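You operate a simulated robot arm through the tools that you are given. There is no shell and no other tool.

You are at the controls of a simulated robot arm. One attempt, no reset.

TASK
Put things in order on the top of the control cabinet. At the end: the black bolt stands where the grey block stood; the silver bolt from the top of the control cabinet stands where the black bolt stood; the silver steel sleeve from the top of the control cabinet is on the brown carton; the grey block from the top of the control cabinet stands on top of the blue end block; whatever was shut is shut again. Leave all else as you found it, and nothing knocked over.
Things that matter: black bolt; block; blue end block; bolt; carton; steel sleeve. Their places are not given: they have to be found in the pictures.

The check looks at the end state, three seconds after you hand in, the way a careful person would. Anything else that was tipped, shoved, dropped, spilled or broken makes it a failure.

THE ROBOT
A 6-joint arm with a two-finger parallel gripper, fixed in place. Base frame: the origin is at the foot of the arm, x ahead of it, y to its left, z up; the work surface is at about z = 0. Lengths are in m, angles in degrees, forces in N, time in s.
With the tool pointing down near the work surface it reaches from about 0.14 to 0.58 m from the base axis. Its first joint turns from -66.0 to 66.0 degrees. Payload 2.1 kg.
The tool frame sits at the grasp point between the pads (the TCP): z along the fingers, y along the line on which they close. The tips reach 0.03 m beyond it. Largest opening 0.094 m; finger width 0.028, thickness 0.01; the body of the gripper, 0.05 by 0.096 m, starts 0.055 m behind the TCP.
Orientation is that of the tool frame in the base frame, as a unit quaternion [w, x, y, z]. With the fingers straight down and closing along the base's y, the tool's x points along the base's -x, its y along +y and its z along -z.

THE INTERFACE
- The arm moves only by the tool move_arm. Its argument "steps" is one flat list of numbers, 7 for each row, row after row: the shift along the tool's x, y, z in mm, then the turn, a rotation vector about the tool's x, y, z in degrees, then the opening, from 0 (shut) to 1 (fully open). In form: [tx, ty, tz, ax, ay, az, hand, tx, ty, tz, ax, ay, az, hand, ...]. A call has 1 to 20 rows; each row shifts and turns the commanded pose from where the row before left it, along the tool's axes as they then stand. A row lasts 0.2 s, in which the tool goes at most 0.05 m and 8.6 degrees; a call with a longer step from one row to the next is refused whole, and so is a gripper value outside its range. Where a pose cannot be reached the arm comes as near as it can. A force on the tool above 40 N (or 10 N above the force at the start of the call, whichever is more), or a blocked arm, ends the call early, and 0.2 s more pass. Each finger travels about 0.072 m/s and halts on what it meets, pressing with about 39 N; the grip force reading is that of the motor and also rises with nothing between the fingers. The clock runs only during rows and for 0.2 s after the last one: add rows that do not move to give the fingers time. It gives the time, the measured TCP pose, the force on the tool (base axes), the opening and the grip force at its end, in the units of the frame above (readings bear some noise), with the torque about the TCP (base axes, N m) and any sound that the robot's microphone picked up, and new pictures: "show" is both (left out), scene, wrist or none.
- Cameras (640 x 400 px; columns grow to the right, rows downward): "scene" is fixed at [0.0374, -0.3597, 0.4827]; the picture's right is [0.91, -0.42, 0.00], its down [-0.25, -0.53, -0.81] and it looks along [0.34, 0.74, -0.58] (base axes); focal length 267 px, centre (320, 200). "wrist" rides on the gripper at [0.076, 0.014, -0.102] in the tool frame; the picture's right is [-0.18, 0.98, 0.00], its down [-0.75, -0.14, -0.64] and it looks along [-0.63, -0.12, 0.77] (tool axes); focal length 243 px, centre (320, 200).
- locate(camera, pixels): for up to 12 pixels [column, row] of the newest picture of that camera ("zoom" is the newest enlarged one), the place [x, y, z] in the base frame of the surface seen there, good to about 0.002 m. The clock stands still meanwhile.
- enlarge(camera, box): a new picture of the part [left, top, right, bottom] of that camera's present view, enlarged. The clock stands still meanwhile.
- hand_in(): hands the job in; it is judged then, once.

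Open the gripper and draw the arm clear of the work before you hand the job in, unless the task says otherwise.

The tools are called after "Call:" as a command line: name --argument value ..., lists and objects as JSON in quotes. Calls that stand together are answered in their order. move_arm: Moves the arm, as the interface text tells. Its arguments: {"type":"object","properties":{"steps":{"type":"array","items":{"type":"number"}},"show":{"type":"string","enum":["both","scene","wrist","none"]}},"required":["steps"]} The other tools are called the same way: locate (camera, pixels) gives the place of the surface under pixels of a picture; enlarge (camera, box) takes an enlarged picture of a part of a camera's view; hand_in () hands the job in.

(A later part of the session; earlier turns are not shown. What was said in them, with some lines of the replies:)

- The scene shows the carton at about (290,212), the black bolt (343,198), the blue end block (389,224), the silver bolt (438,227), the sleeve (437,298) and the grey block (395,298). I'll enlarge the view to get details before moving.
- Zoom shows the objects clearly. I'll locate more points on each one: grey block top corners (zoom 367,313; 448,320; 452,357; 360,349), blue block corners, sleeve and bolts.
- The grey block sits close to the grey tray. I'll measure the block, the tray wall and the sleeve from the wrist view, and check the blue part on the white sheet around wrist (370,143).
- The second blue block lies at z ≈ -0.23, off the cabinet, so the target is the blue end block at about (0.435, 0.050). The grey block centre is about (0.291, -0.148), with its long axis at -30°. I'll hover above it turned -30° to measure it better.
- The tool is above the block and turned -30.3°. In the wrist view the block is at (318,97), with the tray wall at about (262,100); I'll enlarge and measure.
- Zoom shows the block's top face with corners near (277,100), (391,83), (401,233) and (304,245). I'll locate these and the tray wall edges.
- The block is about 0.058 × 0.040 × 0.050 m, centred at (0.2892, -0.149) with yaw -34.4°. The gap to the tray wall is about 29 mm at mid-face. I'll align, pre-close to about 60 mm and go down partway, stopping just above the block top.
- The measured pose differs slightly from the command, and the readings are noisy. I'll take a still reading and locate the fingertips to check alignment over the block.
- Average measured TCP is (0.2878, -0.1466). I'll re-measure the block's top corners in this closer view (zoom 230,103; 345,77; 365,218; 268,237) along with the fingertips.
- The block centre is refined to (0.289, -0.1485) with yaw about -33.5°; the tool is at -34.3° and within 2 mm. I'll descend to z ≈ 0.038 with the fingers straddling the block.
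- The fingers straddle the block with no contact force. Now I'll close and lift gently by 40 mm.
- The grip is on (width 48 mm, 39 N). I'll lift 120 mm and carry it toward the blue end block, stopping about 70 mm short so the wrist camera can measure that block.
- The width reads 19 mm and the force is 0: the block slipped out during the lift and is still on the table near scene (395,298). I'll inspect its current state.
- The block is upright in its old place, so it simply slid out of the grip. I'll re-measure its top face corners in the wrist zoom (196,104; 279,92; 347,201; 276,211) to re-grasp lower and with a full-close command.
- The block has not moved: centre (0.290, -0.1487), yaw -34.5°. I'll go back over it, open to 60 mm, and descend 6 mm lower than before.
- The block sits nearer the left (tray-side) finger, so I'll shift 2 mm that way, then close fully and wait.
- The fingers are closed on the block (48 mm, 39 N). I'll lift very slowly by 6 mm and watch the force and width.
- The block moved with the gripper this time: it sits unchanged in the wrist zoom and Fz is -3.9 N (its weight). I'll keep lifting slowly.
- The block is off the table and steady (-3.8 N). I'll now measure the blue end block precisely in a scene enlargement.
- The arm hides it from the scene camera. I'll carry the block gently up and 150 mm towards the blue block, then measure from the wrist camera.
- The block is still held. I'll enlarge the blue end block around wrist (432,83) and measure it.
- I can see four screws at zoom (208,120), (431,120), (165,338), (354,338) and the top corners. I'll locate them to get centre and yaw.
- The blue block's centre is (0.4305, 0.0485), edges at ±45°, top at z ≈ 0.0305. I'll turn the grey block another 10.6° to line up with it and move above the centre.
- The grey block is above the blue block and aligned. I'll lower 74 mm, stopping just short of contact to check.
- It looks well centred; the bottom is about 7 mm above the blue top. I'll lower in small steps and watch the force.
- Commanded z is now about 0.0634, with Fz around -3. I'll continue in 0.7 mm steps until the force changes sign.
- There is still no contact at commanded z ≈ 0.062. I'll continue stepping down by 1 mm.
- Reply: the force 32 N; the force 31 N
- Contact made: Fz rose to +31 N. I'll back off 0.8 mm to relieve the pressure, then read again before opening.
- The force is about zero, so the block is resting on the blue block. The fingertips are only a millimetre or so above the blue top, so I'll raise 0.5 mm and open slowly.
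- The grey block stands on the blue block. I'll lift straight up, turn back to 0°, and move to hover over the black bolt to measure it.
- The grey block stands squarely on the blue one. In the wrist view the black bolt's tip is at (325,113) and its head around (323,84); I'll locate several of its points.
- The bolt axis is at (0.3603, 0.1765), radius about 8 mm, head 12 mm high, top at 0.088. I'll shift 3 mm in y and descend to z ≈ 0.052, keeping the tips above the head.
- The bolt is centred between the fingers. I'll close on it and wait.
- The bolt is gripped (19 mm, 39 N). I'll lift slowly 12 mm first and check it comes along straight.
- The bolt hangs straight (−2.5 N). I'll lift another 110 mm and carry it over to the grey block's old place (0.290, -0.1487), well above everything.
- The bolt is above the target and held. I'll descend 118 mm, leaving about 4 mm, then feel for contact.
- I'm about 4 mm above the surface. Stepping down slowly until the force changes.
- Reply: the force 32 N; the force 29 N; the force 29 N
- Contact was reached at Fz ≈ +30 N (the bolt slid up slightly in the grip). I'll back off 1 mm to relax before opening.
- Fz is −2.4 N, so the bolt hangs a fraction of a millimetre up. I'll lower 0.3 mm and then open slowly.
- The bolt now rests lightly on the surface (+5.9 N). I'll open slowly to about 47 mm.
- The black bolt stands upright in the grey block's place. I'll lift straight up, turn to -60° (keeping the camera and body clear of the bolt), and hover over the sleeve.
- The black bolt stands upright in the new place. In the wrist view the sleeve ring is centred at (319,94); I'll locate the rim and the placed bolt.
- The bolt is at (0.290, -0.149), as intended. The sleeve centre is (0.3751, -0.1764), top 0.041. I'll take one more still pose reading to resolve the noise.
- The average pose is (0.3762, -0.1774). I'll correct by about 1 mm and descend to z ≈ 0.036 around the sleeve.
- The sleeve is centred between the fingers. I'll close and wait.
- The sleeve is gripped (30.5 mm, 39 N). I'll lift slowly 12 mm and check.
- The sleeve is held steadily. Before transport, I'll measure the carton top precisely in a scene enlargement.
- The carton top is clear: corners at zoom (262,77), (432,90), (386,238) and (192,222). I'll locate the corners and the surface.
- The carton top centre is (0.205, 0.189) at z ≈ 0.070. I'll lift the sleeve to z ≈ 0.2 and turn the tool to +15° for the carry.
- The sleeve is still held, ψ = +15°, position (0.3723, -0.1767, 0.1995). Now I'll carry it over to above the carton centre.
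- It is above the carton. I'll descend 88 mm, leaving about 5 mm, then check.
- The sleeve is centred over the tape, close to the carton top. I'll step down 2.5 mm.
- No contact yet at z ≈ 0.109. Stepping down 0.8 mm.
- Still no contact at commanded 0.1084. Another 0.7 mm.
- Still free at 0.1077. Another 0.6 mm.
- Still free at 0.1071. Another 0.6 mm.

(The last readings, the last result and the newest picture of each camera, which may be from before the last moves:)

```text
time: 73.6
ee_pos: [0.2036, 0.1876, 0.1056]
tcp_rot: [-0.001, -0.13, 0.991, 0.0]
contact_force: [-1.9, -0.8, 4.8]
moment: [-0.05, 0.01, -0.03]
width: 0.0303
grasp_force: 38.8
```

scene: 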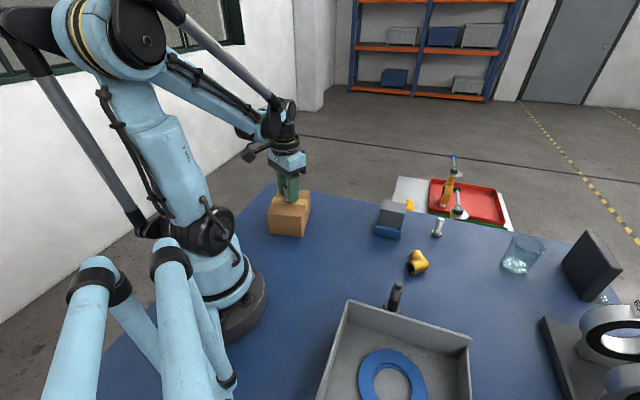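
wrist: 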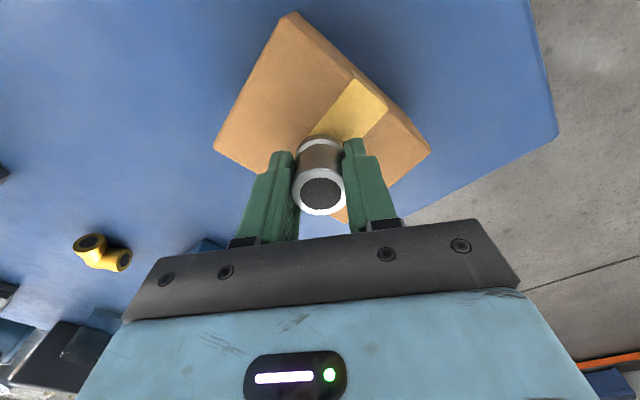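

Light contact now (+4.8 N). I'll open slowly to release the sleeve on the carton.

Call:
move_arm --steps '[0, 0, 0, 0, 0, 0, 0.3, 0, 0, 0, 0, 0, 0, 0.34, 0, 0, 0, 0, 0, 0, 0.38, 0, 0, 0, 0, 0, 0, 0.43, 0, 0, 0, 0, 0, 0, 0.5, 0, 0, 0, 0, 0, 0, 0.57, 0, 0, 0, 0, 0, 0, 0.6, 0, 0, 0, 0, 0, 0, 0.6]' --show "both"

Call:
enlarge --camera "wrist" --box '[200, 80, 440, 240]'

```text
time: 75.4
ee_pos: [0.2056, 0.1891, 0.107]
tcp_rot: [0.0, -0.131, 0.991, 0.0]
contact_force: [-0.4, -0.1, 0.5]
moment: [-0.01, -0.04, 0.01]
width: 0.0567
grasp_force: 0.0
```

scene: 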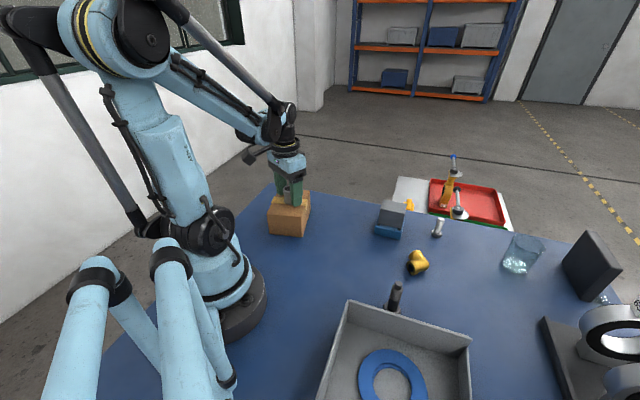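
wrist: 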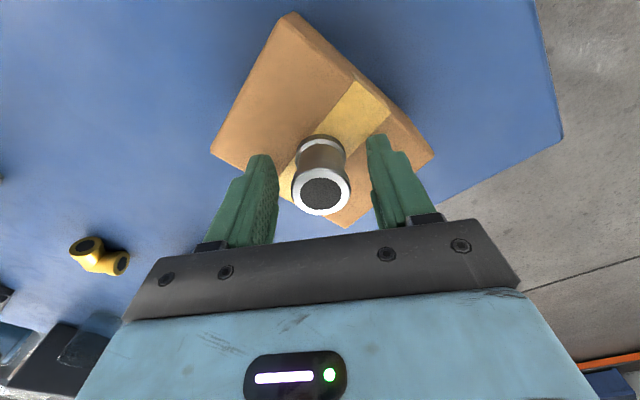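

```text
2.50 times, centred on (320, 160) of wrist
```

zoom: 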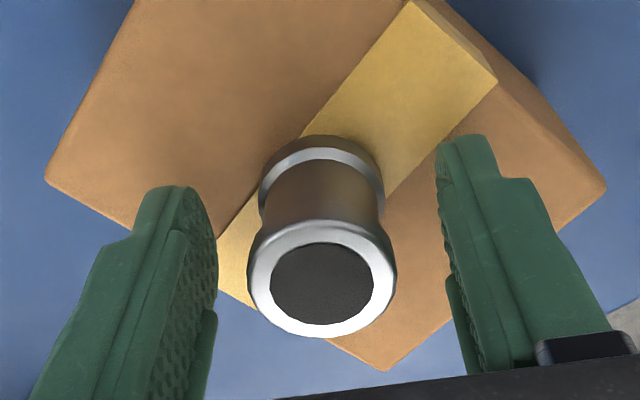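

The sleeve stands on the carton. I'll lift straight up 100 mm, turn to 0° and travel over to the silver bolt near (0.528, -0.022).

Call:
move_arm --steps '[0, 0, -8, 0, 0, 0, 0.6, 0, 0, -18, 0, 0, 0, 0.6, 0, 0, -25, 0, 0, 0, 0.6, 0, 0, -25, 0, 0, 0, 0.6, 0, 0, -24, 0, 0, 0, 0.6, 0, 0, 0, 0, 0, 7.5, 0.6, 0, 0, 0, 0, 0, 7.5, 0.6, -11.35, -7.4, 0, 0, 0, 0, 0.6, -22.7, -14.8, 0, 0, 0, 0, 0.6, -28.38, -18.51, 0, 0, 0, 0, 0.6, -28.38, -18.51, 0, 0, 0, 0, 0.6, -28.38, -18.51, 0, 0, 0, 0, 0.6, -28.38, -18.51, 0, 0, 0, 0, 0.6, -28.38, -18.51, 0, 0, 0, 0, 0.6, -28.38, -18.51, 0, 0, 0, 0, 0.6, -28.38, -18.51, 0, 0, 0, 0, 0.6, -28.38, -18.51, 0, 0, 0, 0, 0.6, -28.38, -18.51, 0, 0, 0, 0, 0.6, -22.7, -14.8, 0, 0, 0, 0, 0.6, -11.35, -7.4, 0, 0, 0, 0, 0.6]' --show "both"

Call:
enlarge --camera "wrist" --box '[200, 20, 480, 200]'

Call:
enlarge --camera "scene" --box '[250, 160, 410, 260]'

```text
time: 79.6
ee_pos: [0.5281, -0.0223, 0.2071]
tcp_rot: [-0.001, -0.001, 1.0, 0.0]
contact_force: [-1.3, -0.4, -0.1]
moment: [0.03, 0.0, -0.01]
width: 0.0564
grasp_force: 0.2
```

scene: 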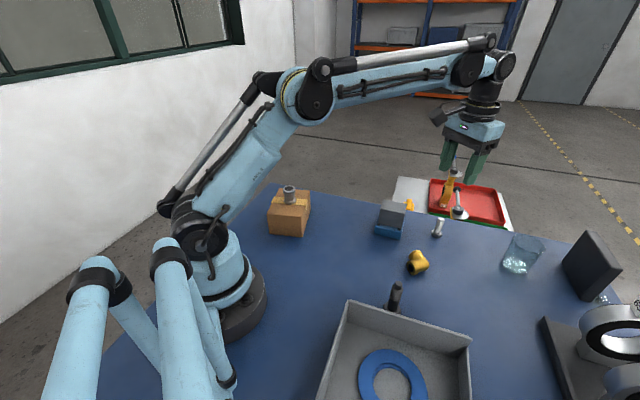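
wrist: 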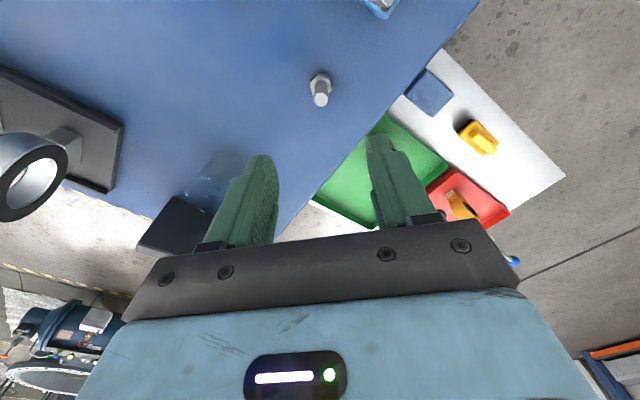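

```text
2.22 times, centred on (340, 110) of wrist
```

zoom: 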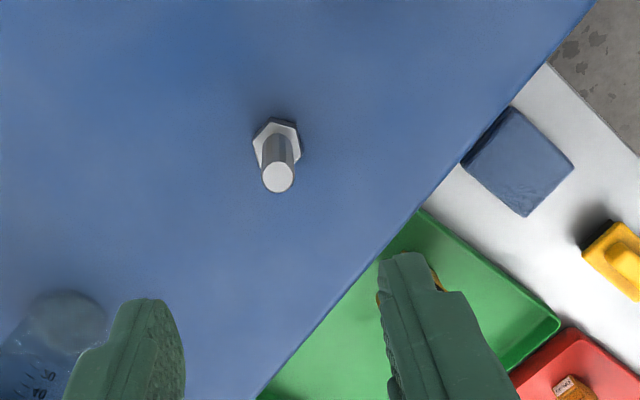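

```text
4.00 times, centred on (330, 210) of scene
```

zoom: 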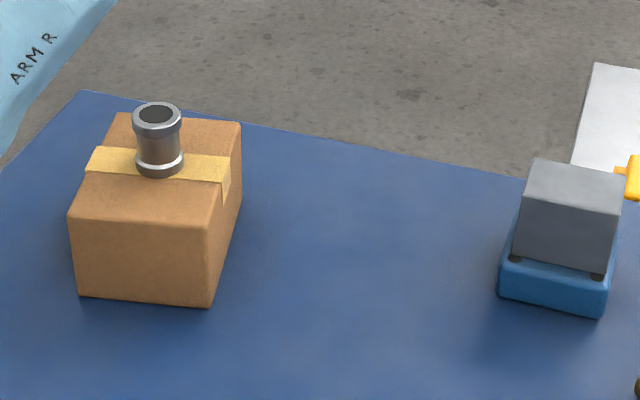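

The sleeve stands fine on the carton. In the wrist view the silver bolt tip is at (321,100) and its head at (320,82); I'll locate these and the glass.

Call:
locate --camera "wrist" --pixels '[[321, 99], [321, 96], [321, 103], [317, 100], [325, 99], [311, 84], [318, 75], [330, 78], [330, 90], [313, 95], [215, 160], [320, 88]]'

Call:
locate --camera "scene" --pixels '[[515, 264], [505, 255], [527, 240], [440, 218], [437, 228], [437, 236], [432, 233], [443, 235]]'

```text
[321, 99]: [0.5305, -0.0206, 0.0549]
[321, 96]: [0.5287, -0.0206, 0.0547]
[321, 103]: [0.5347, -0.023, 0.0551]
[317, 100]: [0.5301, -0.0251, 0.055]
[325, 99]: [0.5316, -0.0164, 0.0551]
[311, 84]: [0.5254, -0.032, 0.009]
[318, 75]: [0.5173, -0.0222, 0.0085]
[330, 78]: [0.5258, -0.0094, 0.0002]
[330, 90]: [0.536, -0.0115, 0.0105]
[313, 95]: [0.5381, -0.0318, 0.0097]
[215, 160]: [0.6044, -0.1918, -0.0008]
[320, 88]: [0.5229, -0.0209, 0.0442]
```

```text
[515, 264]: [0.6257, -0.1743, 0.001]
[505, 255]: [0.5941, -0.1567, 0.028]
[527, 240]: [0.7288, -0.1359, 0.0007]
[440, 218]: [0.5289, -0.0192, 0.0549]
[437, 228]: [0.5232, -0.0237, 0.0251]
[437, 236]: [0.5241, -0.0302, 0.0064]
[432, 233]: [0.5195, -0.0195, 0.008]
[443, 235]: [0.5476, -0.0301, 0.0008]
```

The silver bolt axis is at about (0.530, -0.021), top 0.055, head top 0.010; the glass is well away at (0.62, -0.17). I'll adjust 2 mm and descend to z ≈ 0.0445.

Call:
move_arm --steps '[-2, 1.2, 12, 0, 0, 0, 0.6, 0, 0, 22, 0, 0, 0, 0.5, 0, 0, 25, 0, 0, 0, 0.5, 0, 0, 25, 0, 0, 0, 0.5, 0, 0, 25, 0, 0, 0, 0.5, 0, 0, 20, 0, 0, 0, 0.5, 0, 0, 15, 0, 0, 0, 0.5, 0, 0, 11, 0, 0, 0, 0.5, 0, 0, 7, 0, 0, 0, 0.5, 0, 0, 0, 0, 0, 0, 0.5]' --show "both"

Call:
enlarge --camera "wrist" --box '[200, 80, 440, 240]'

```text
time: 81.8
ee_pos: [0.5289, -0.0221, 0.0449]
tcp_rot: [0.001, 0.0, 1.0, -0.001]
contact_force: [0.8, -0.2, 1.0]
moment: [-0.02, -0.02, 0.05]
width: 0.0468
grasp_force: 0.1
```

scene: 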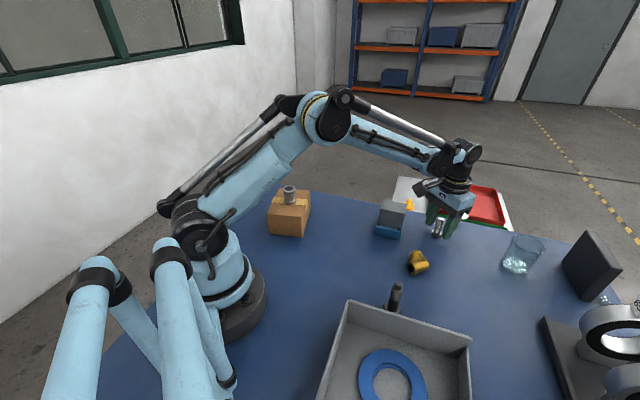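
wrist: 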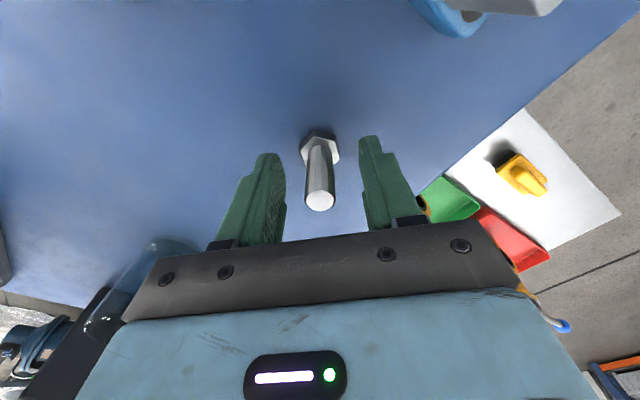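

```text
2.50 times, centred on (320, 160) of wrist
```

zoom: 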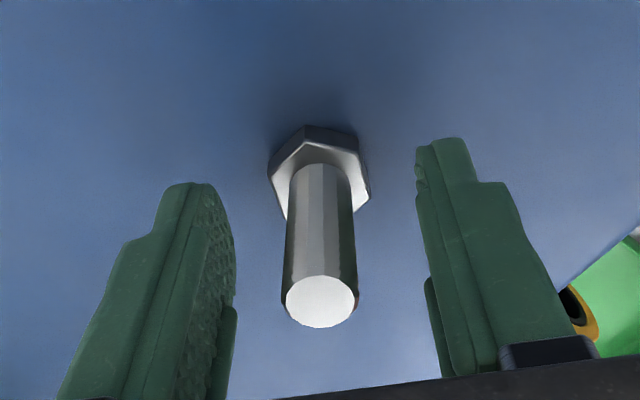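

The silver bolt is centred. Closing on it.

Call:
move_arm --steps '[0, 0, 0, 0, 0, 0, 0.3, 0, 0, 0, 0, 0, 0, 0.15, 0, 0, 0, 0, 0, 0, 0, 0, 0, 0, 0, 0, 0, 0, 0, 0, 0, 0, 0, 0, 0]' --show "none"

Call:
enlarge --camera "wrist" --box '[200, 80, 440, 240]'

```text
time: 83.0
ee_pos: [0.5304, -0.0214, 0.045]
tcp_rot: [0.0, 0.0, 1.0, 0.0]
contact_force: [-0.7, 0.0, -0.4]
moment: [-0.08, 0.01, -0.01]
width: 0.0146
grasp_force: 39.1
```

```text
2.50 times, centred on (320, 160) of wrist
```

zoom: 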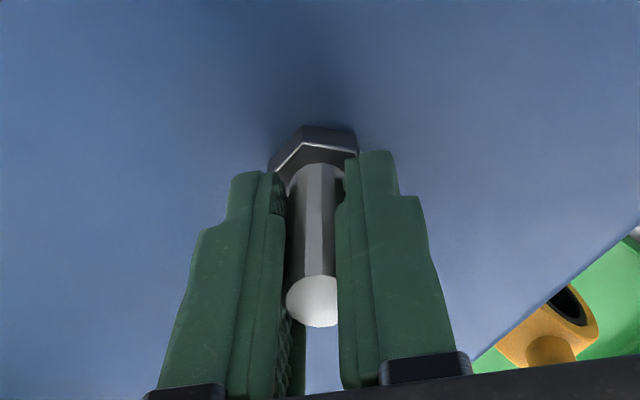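

Gripped (14.6 mm, 39 N). I'll lift slowly 12 mm and check that it follows.

Call:
move_arm --steps '[0, 0, -2, 0, 0, 0, 0, 0, 0, -3, 0, 0, 0, 0, 0, 0, -4, 0, 0, 0, 0, 0, 0, -3, 0, 0, 0, 0, 0, 0, 0, 0, 0, 0, 0]' --show "wrist"

Call:
enlarge --camera "wrist" --box '[200, 80, 440, 240]'

```text
time: 84.2
ee_pos: [0.5295, -0.0217, 0.0567]
tcp_rot: [0.0, 0.0, 1.0, 0.0]
contact_force: [0.2, 0.3, -1.6]
moment: [-0.01, 0.0, 0.0]
width: 0.0149
grasp_force: 39.3
```

wrist: 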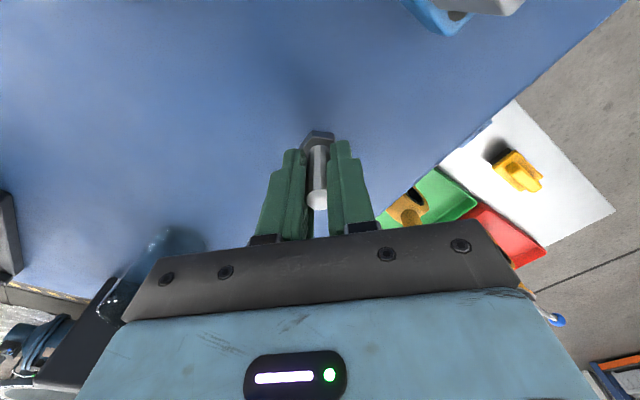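

```text
2.50 times, centred on (320, 160) of wrist
```

zoom: 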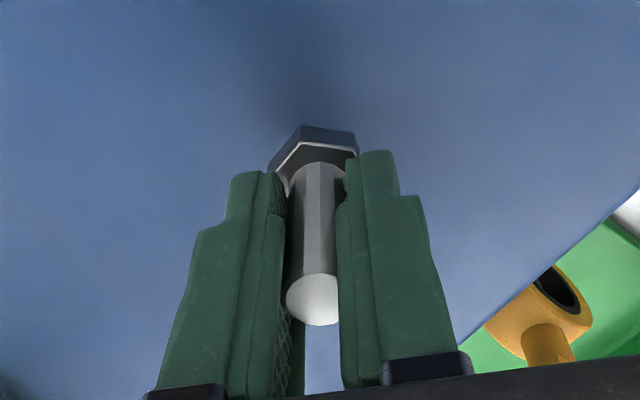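

The silver bolt is held (−1.6 N). I'll lift 120 mm and carry it to above the black bolt's old spot (0.3603, 0.1765), passing well above the stacked block.

Call:
move_arm --steps '[0, 0, -8, 0, 0, 0, 0, 0, 0, -18, 0, 0, 0, 0, 0, 0, -26, 0, 0, 0, 0, 0, 0, -28, 0, 0, 0, 0, 0, 0, -24, 0, 0, 0, 0, 0, 0, -16, 0, 0, 0, 0, 5.66, 6.58, 0, 0, 0, 0, 0, 13.2, 15.34, 0, 0, 0, 0, 0, 18.86, 21.92, 0, 0, 0, 0, 0, 18.86, 21.92, 0, 0, 0, 0, 0, 18.86, 21.92, 0, 0, 0, 0, 0, 18.86, 21.92, 0, 0, 0, 0, 0, 18.86, 21.92, 0, 0, 0, 0, 0, 18.86, 21.92, 0, 0, 0, 0, 0, 18.86, 21.92, 0, 0, 0, 0, 0, 13.2, 15.34, 0, 0, 0, 0, 0, 5.66, 6.58, 0, 0, 0, 0, 0, 0, 0, 0, 0, 0, 0, 0, 0, 0, 0, 0, 0, 0, 0]' --show "both"

```text
time: 88.2
ee_pos: [0.3603, 0.1758, 0.1762]
tcp_rot: [0.0, -0.001, 1.0, 0.0]
contact_force: [0.5, 0.0, -1.0]
moment: [0.04, -0.03, -0.01]
width: 0.0148
grasp_force: 39.2
```

scene: 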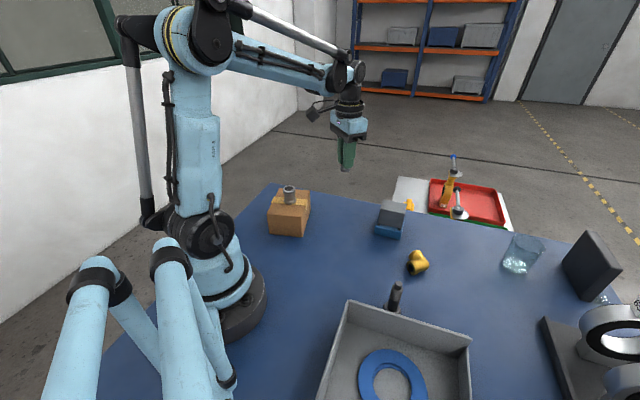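
wrist: 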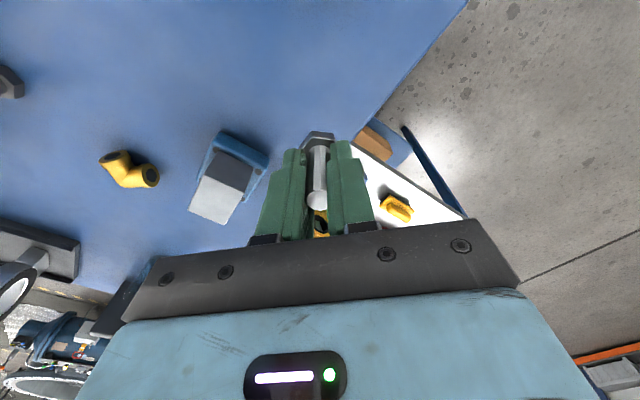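

It is above the target with the bolt held. I'll descend 127 mm, leaving about 5 mm.

Call:
move_arm --steps '[0, 0, 10, 0, 0, 0, 0, 0, 0, 18, 0, 0, 0, 0, 0, 0, 22, 0, 0, 0, 0, 0, 0, 22, 0, 0, 0, 0, 0, 0, 22, 0, 0, 0, 0, 0, 0, 15, 0, 0, 0, 0, 0, 0, 10, 0, 0, 0, 0, 0, 0, 5, 0, 0, 0, 0, 0, 0, 3, 0, 0, 0, 0, 0, 0, 0, 0, 0, 0, 0]' --show "both"

Call:
enlarge --camera "scene" --box '[300, 150, 400, 230]'

```text
time: 90.4
ee_pos: [0.3603, 0.1761, 0.0498]
tcp_rot: [0.0, 0.0, 1.0, 0.0]
contact_force: [0.5, 0.0, -0.8]
moment: [-0.01, 0.01, 0.0]
width: 0.0147
grasp_force: 38.9
```

scene: 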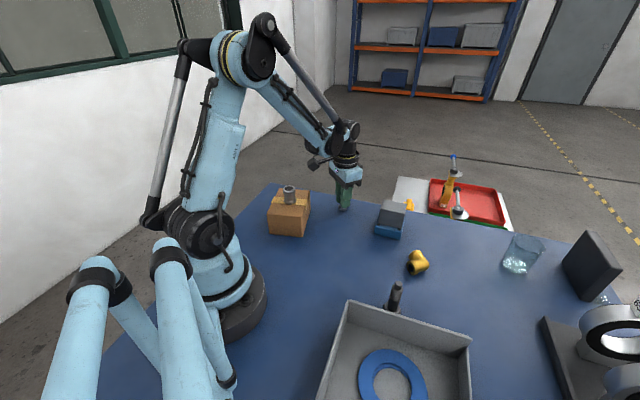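
wrist: 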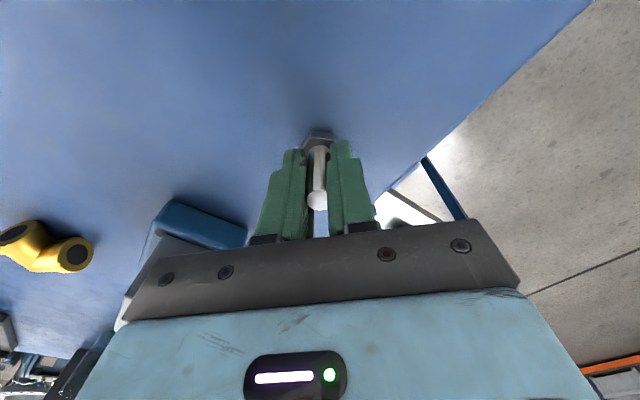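

```text
5.00 times, centred on (350, 190) of scene
```

zoom: 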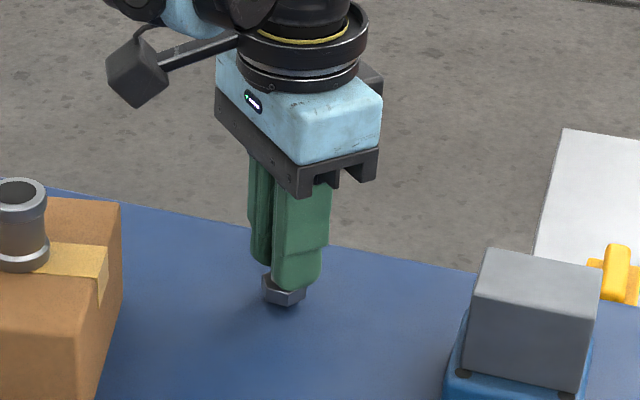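

The bolt hangs straight a few mm above the surface. I'll step down 2.5 mm.

Call:
move_arm --steps '[0, 0, 1.5, 0, 0, 0, 0, 0, 0, 1, 0, 0, 0, 0, 0, 0, 0, 0, 0, 0, 0]' --show "none"

```text
time: 91.2
ee_pos: [0.3596, 0.1768, 0.047]
tcp_rot: [0.0, 0.001, 1.0, 0.0]
contact_force: [0.4, 0.1, -1.6]
moment: [-0.01, 0.01, 0.03]
width: 0.0149
grasp_force: 39.1
```

No contact yet. Another 0.8 mm.

Call:
move_arm --steps '[0, 0, 0.8, 0, 0, 0, 0, 0, 0, 0, 0, 0, 0, 0]' --show "none"

```text
time: 91.8
ee_pos: [0.3602, 0.1764, 0.0466]
tcp_rot: [0.0, 0.0, 1.0, 0.001]
contact_force: [0.4, 0.6, -0.8]
moment: [0.01, -0.01, -0.01]
width: 0.0151
grasp_force: 39.1
```

Still free at commanded 0.0462. Another 0.6 mm.

Call:
move_arm --steps '[0, 0, 0.6, 0, 0, 0, 0, 0, 0, 0, 0, 0, 0, 0]' --show "none"

```text
time: 92.4
ee_pos: [0.3607, 0.176, 0.0457]
tcp_rot: [0.001, 0.0, 1.0, 0.0]
contact_force: [0.9, 0.0, -1.3]
moment: [0.01, -0.03, 0.0]
width: 0.015
grasp_force: 39.4
```

Still free at 0.0456. Another 0.6 mm.

Call:
move_arm --steps '[0, 0, 0.6, 0, 0, 0, 0, 0, 0, 0, 0, 0, 0, 0]' --show "none"

```text
time: 93.0
ee_pos: [0.359, 0.1749, 0.0452]
tcp_rot: [0.0, 0.0, 1.0, 0.0]
contact_force: [0.5, -0.6, -1.0]
moment: [0.05, -0.01, -0.01]
width: 0.0149
grasp_force: 39.3
```

Still free at 0.045. Another 0.5 mm.

Call:
move_arm --steps '[0, 0, 0.5, 0, 0, 0, 0, 0, 0, 0, 0, 0, 0, 0]' --show "none"

```text
time: 93.6
ee_pos: [0.3598, 0.1763, 0.0452]
tcp_rot: [0.0, 0.001, 1.0, 0.0]
contact_force: [-0.4, -1.1, 10.1]
moment: [-0.03, 0.04, 0.02]
width: 0.0149
grasp_force: 38.8
```

Contact (+10 N). I'll open slowly to release the silver bolt upright.

Call:
move_arm --steps '[0, 0, 0, 0, 0, 0, 0.14, 0, 0, 0, 0, 0, 0, 0.17, 0, 0, 0, 0, 0, 0, 0.21, 0, 0, 0, 0, 0, 0, 0.27, 0, 0, 0, 0, 0, 0, 0.35, 0, 0, 0, 0, 0, 0, 0.43, 0, 0, 0, 0, 0, 0, 0.5, 0, 0, 0, 0, 0, 0, 0.5]' --show "both"

Call:
enlarge --camera "wrist" --box '[200, 80, 440, 240]'

```text
time: 95.4
ee_pos: [0.3589, 0.1772, 0.0452]
tcp_rot: [-0.001, 0.0, 1.0, 0.0]
contact_force: [0.6, 0.1, 0.1]
moment: [-0.02, -0.01, 0.0]
width: 0.0473
grasp_force: 0.0
```

scene: 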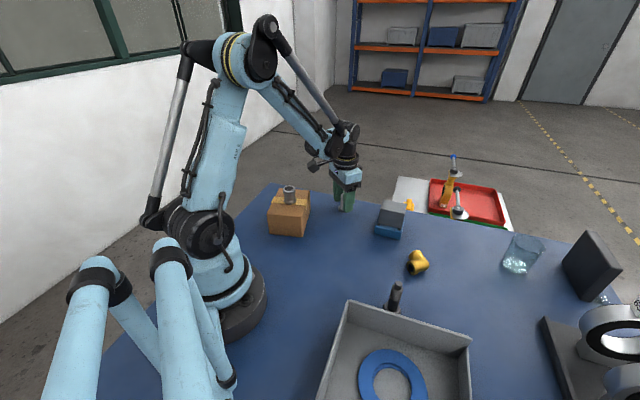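
wrist: 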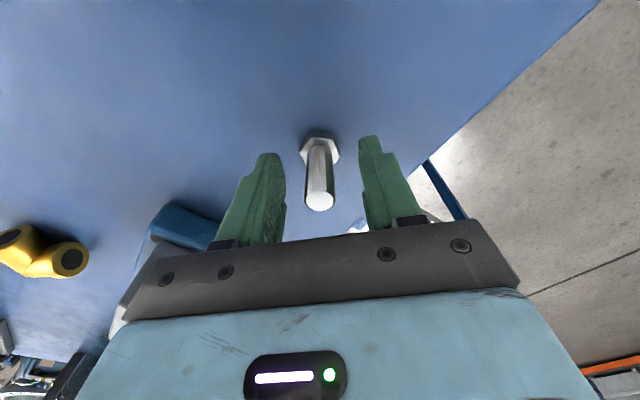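

```text
2.50 times, centred on (320, 160) of wrist
```

zoom: 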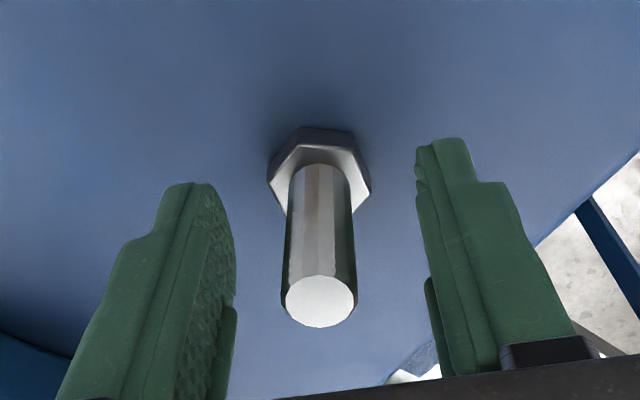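

The silver bolt stands upright and is free. I'll lift straight up and withdraw to about the starting pose.

Call:
move_arm --steps '[0, 0, -6, 0, 0, 0, 0.5, 0, 0, -15, 0, 0, 0, 0.5, 0, 0, -25, 0, 0, 0, 0.5, 0, 0, -30, 0, 0, 0, 0.5, 0, 0, -35, 0, 0, 0, 0.6, 0, 0, -35, 0, 0, 0, 0.8, 0, 0, -35, 0, 0, 0, 1, 0, 0, -35, 0, 0, 0, 1, 0, 0, -30, 0, 0, 0, 1, 0, 0, -20, 0, 0, 0, 1, -2, -20, 0, 0, 0, 0, 1, -3, -30, 0, 0, 0, 0, 1, -3, -25, 0, 0, 0, 0, 1, 0, -7, 0, 0, 0, 0, 1, 0, 0, 0, 0, 0, 0, 1, 0, 0, 0, 0, 0, 0, 1]' --show "both"

Call:
enlarge --camera "scene" --box '[250, 160, 470, 320]'

Call:
enlarge --camera "wrist" --box '[80, 0, 400, 200]'

```text
time: 98.8
ee_pos: [0.3665, 0.0962, 0.3113]
tcp_rot: [0.0, 0.0, 1.0, 0.0]
contact_force: [0.5, -0.3, -0.4]
moment: [0.0, 0.01, 0.02]
width: 0.0941
grasp_force: 0.1
```

scene: 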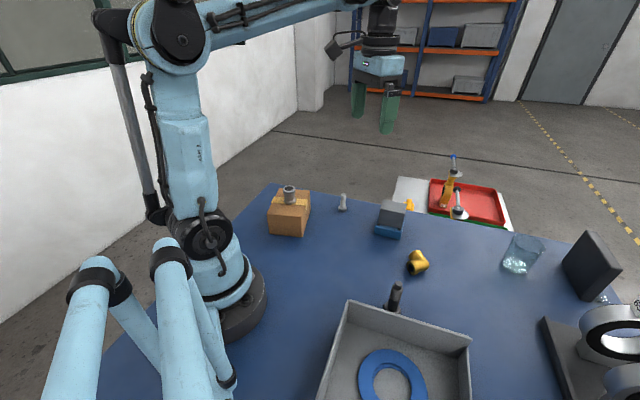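
wrist: 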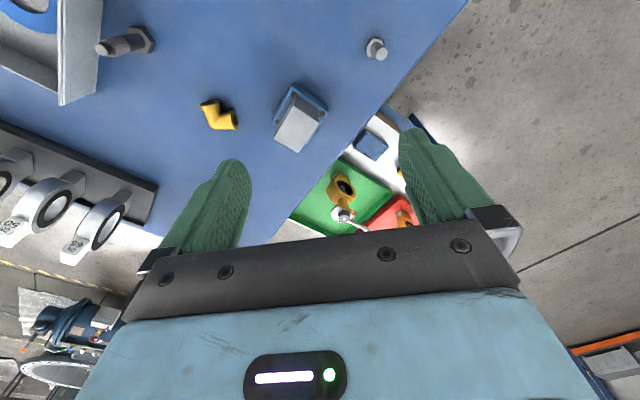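

```text
2.50 times, centred on (360, 240) of scene
```

zoom: 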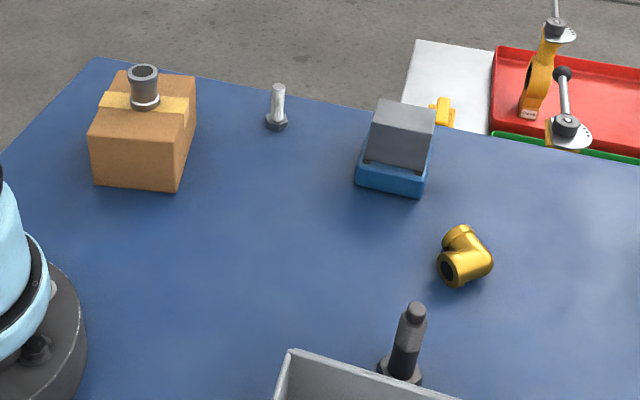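

```text
2.00 times, centred on (240, 100) of wrist
```

zoom: 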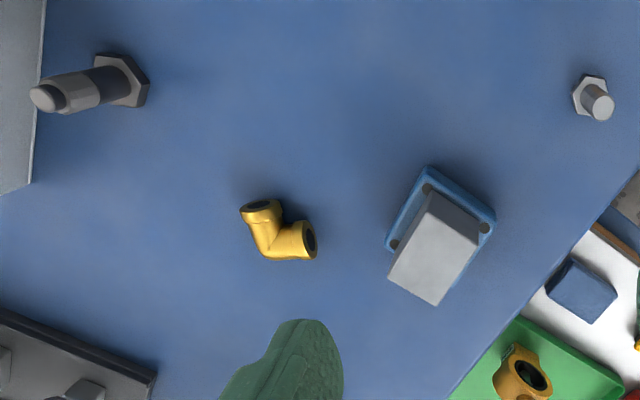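

Everything looks in place and upright, and the elbow, tray and carton are unchanged. A final check of positions: grey block top, silver bolt tip, black bolt tip and sleeve.

Call:
locate --camera "zoom" --pixels '[[430, 192], [478, 243], [435, 303], [390, 275], [600, 105], [45, 97], [428, 170], [493, 215], [388, 242]]'

Call:
locate --camera "scene" --pixels '[[288, 187], [396, 204], [391, 219], [343, 196], [342, 209], [396, 286]]'

```text
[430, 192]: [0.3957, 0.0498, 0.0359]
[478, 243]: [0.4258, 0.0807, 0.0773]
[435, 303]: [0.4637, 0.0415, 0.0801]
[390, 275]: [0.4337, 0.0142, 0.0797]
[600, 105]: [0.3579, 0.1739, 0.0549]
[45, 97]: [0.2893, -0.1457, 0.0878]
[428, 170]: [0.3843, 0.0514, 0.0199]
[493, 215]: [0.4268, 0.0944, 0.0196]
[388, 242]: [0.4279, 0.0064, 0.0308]
```

```text
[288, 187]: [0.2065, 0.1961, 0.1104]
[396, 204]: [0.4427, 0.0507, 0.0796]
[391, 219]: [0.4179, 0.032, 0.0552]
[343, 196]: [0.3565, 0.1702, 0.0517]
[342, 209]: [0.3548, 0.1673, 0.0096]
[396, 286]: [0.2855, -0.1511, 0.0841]
```

The grey block is centred on the blue block (about 0.430, 0.048, top 0.080). The silver bolt is at (0.360, 0.176), the black bolt at (0.290, -0.149), and the sleeve is on the carton. The gripper is open and clear, so I'm handing in.

Call:
hand_in

```text
The job is handed in.
```

The job is handed in, and every item was in its new place when I checked just before. I haven't seen the result of the check.

- **Grey block:** it stands upright on the blue end block, centred to within about 1 mm.
- **Black bolt:** it stands upright where the grey block stood, at about (0.290, -0.149).
- **Silver bolt:** it stands upright where the black bolt stood, at about (0.360, 0.176).
- **Sleeve:** it stands on top of the brown carton, at the middle.

On the first try the grey block slid out of the gripper during the lift. It stayed upright in its place, and a lower grip with a slower lift held it.

I saw nothing shut that I had to open. The blue end block, carton, gold elbow fitting and tray looked unmoved in the last pictures. The gripper was open and the arm clear of the work when I handed in.
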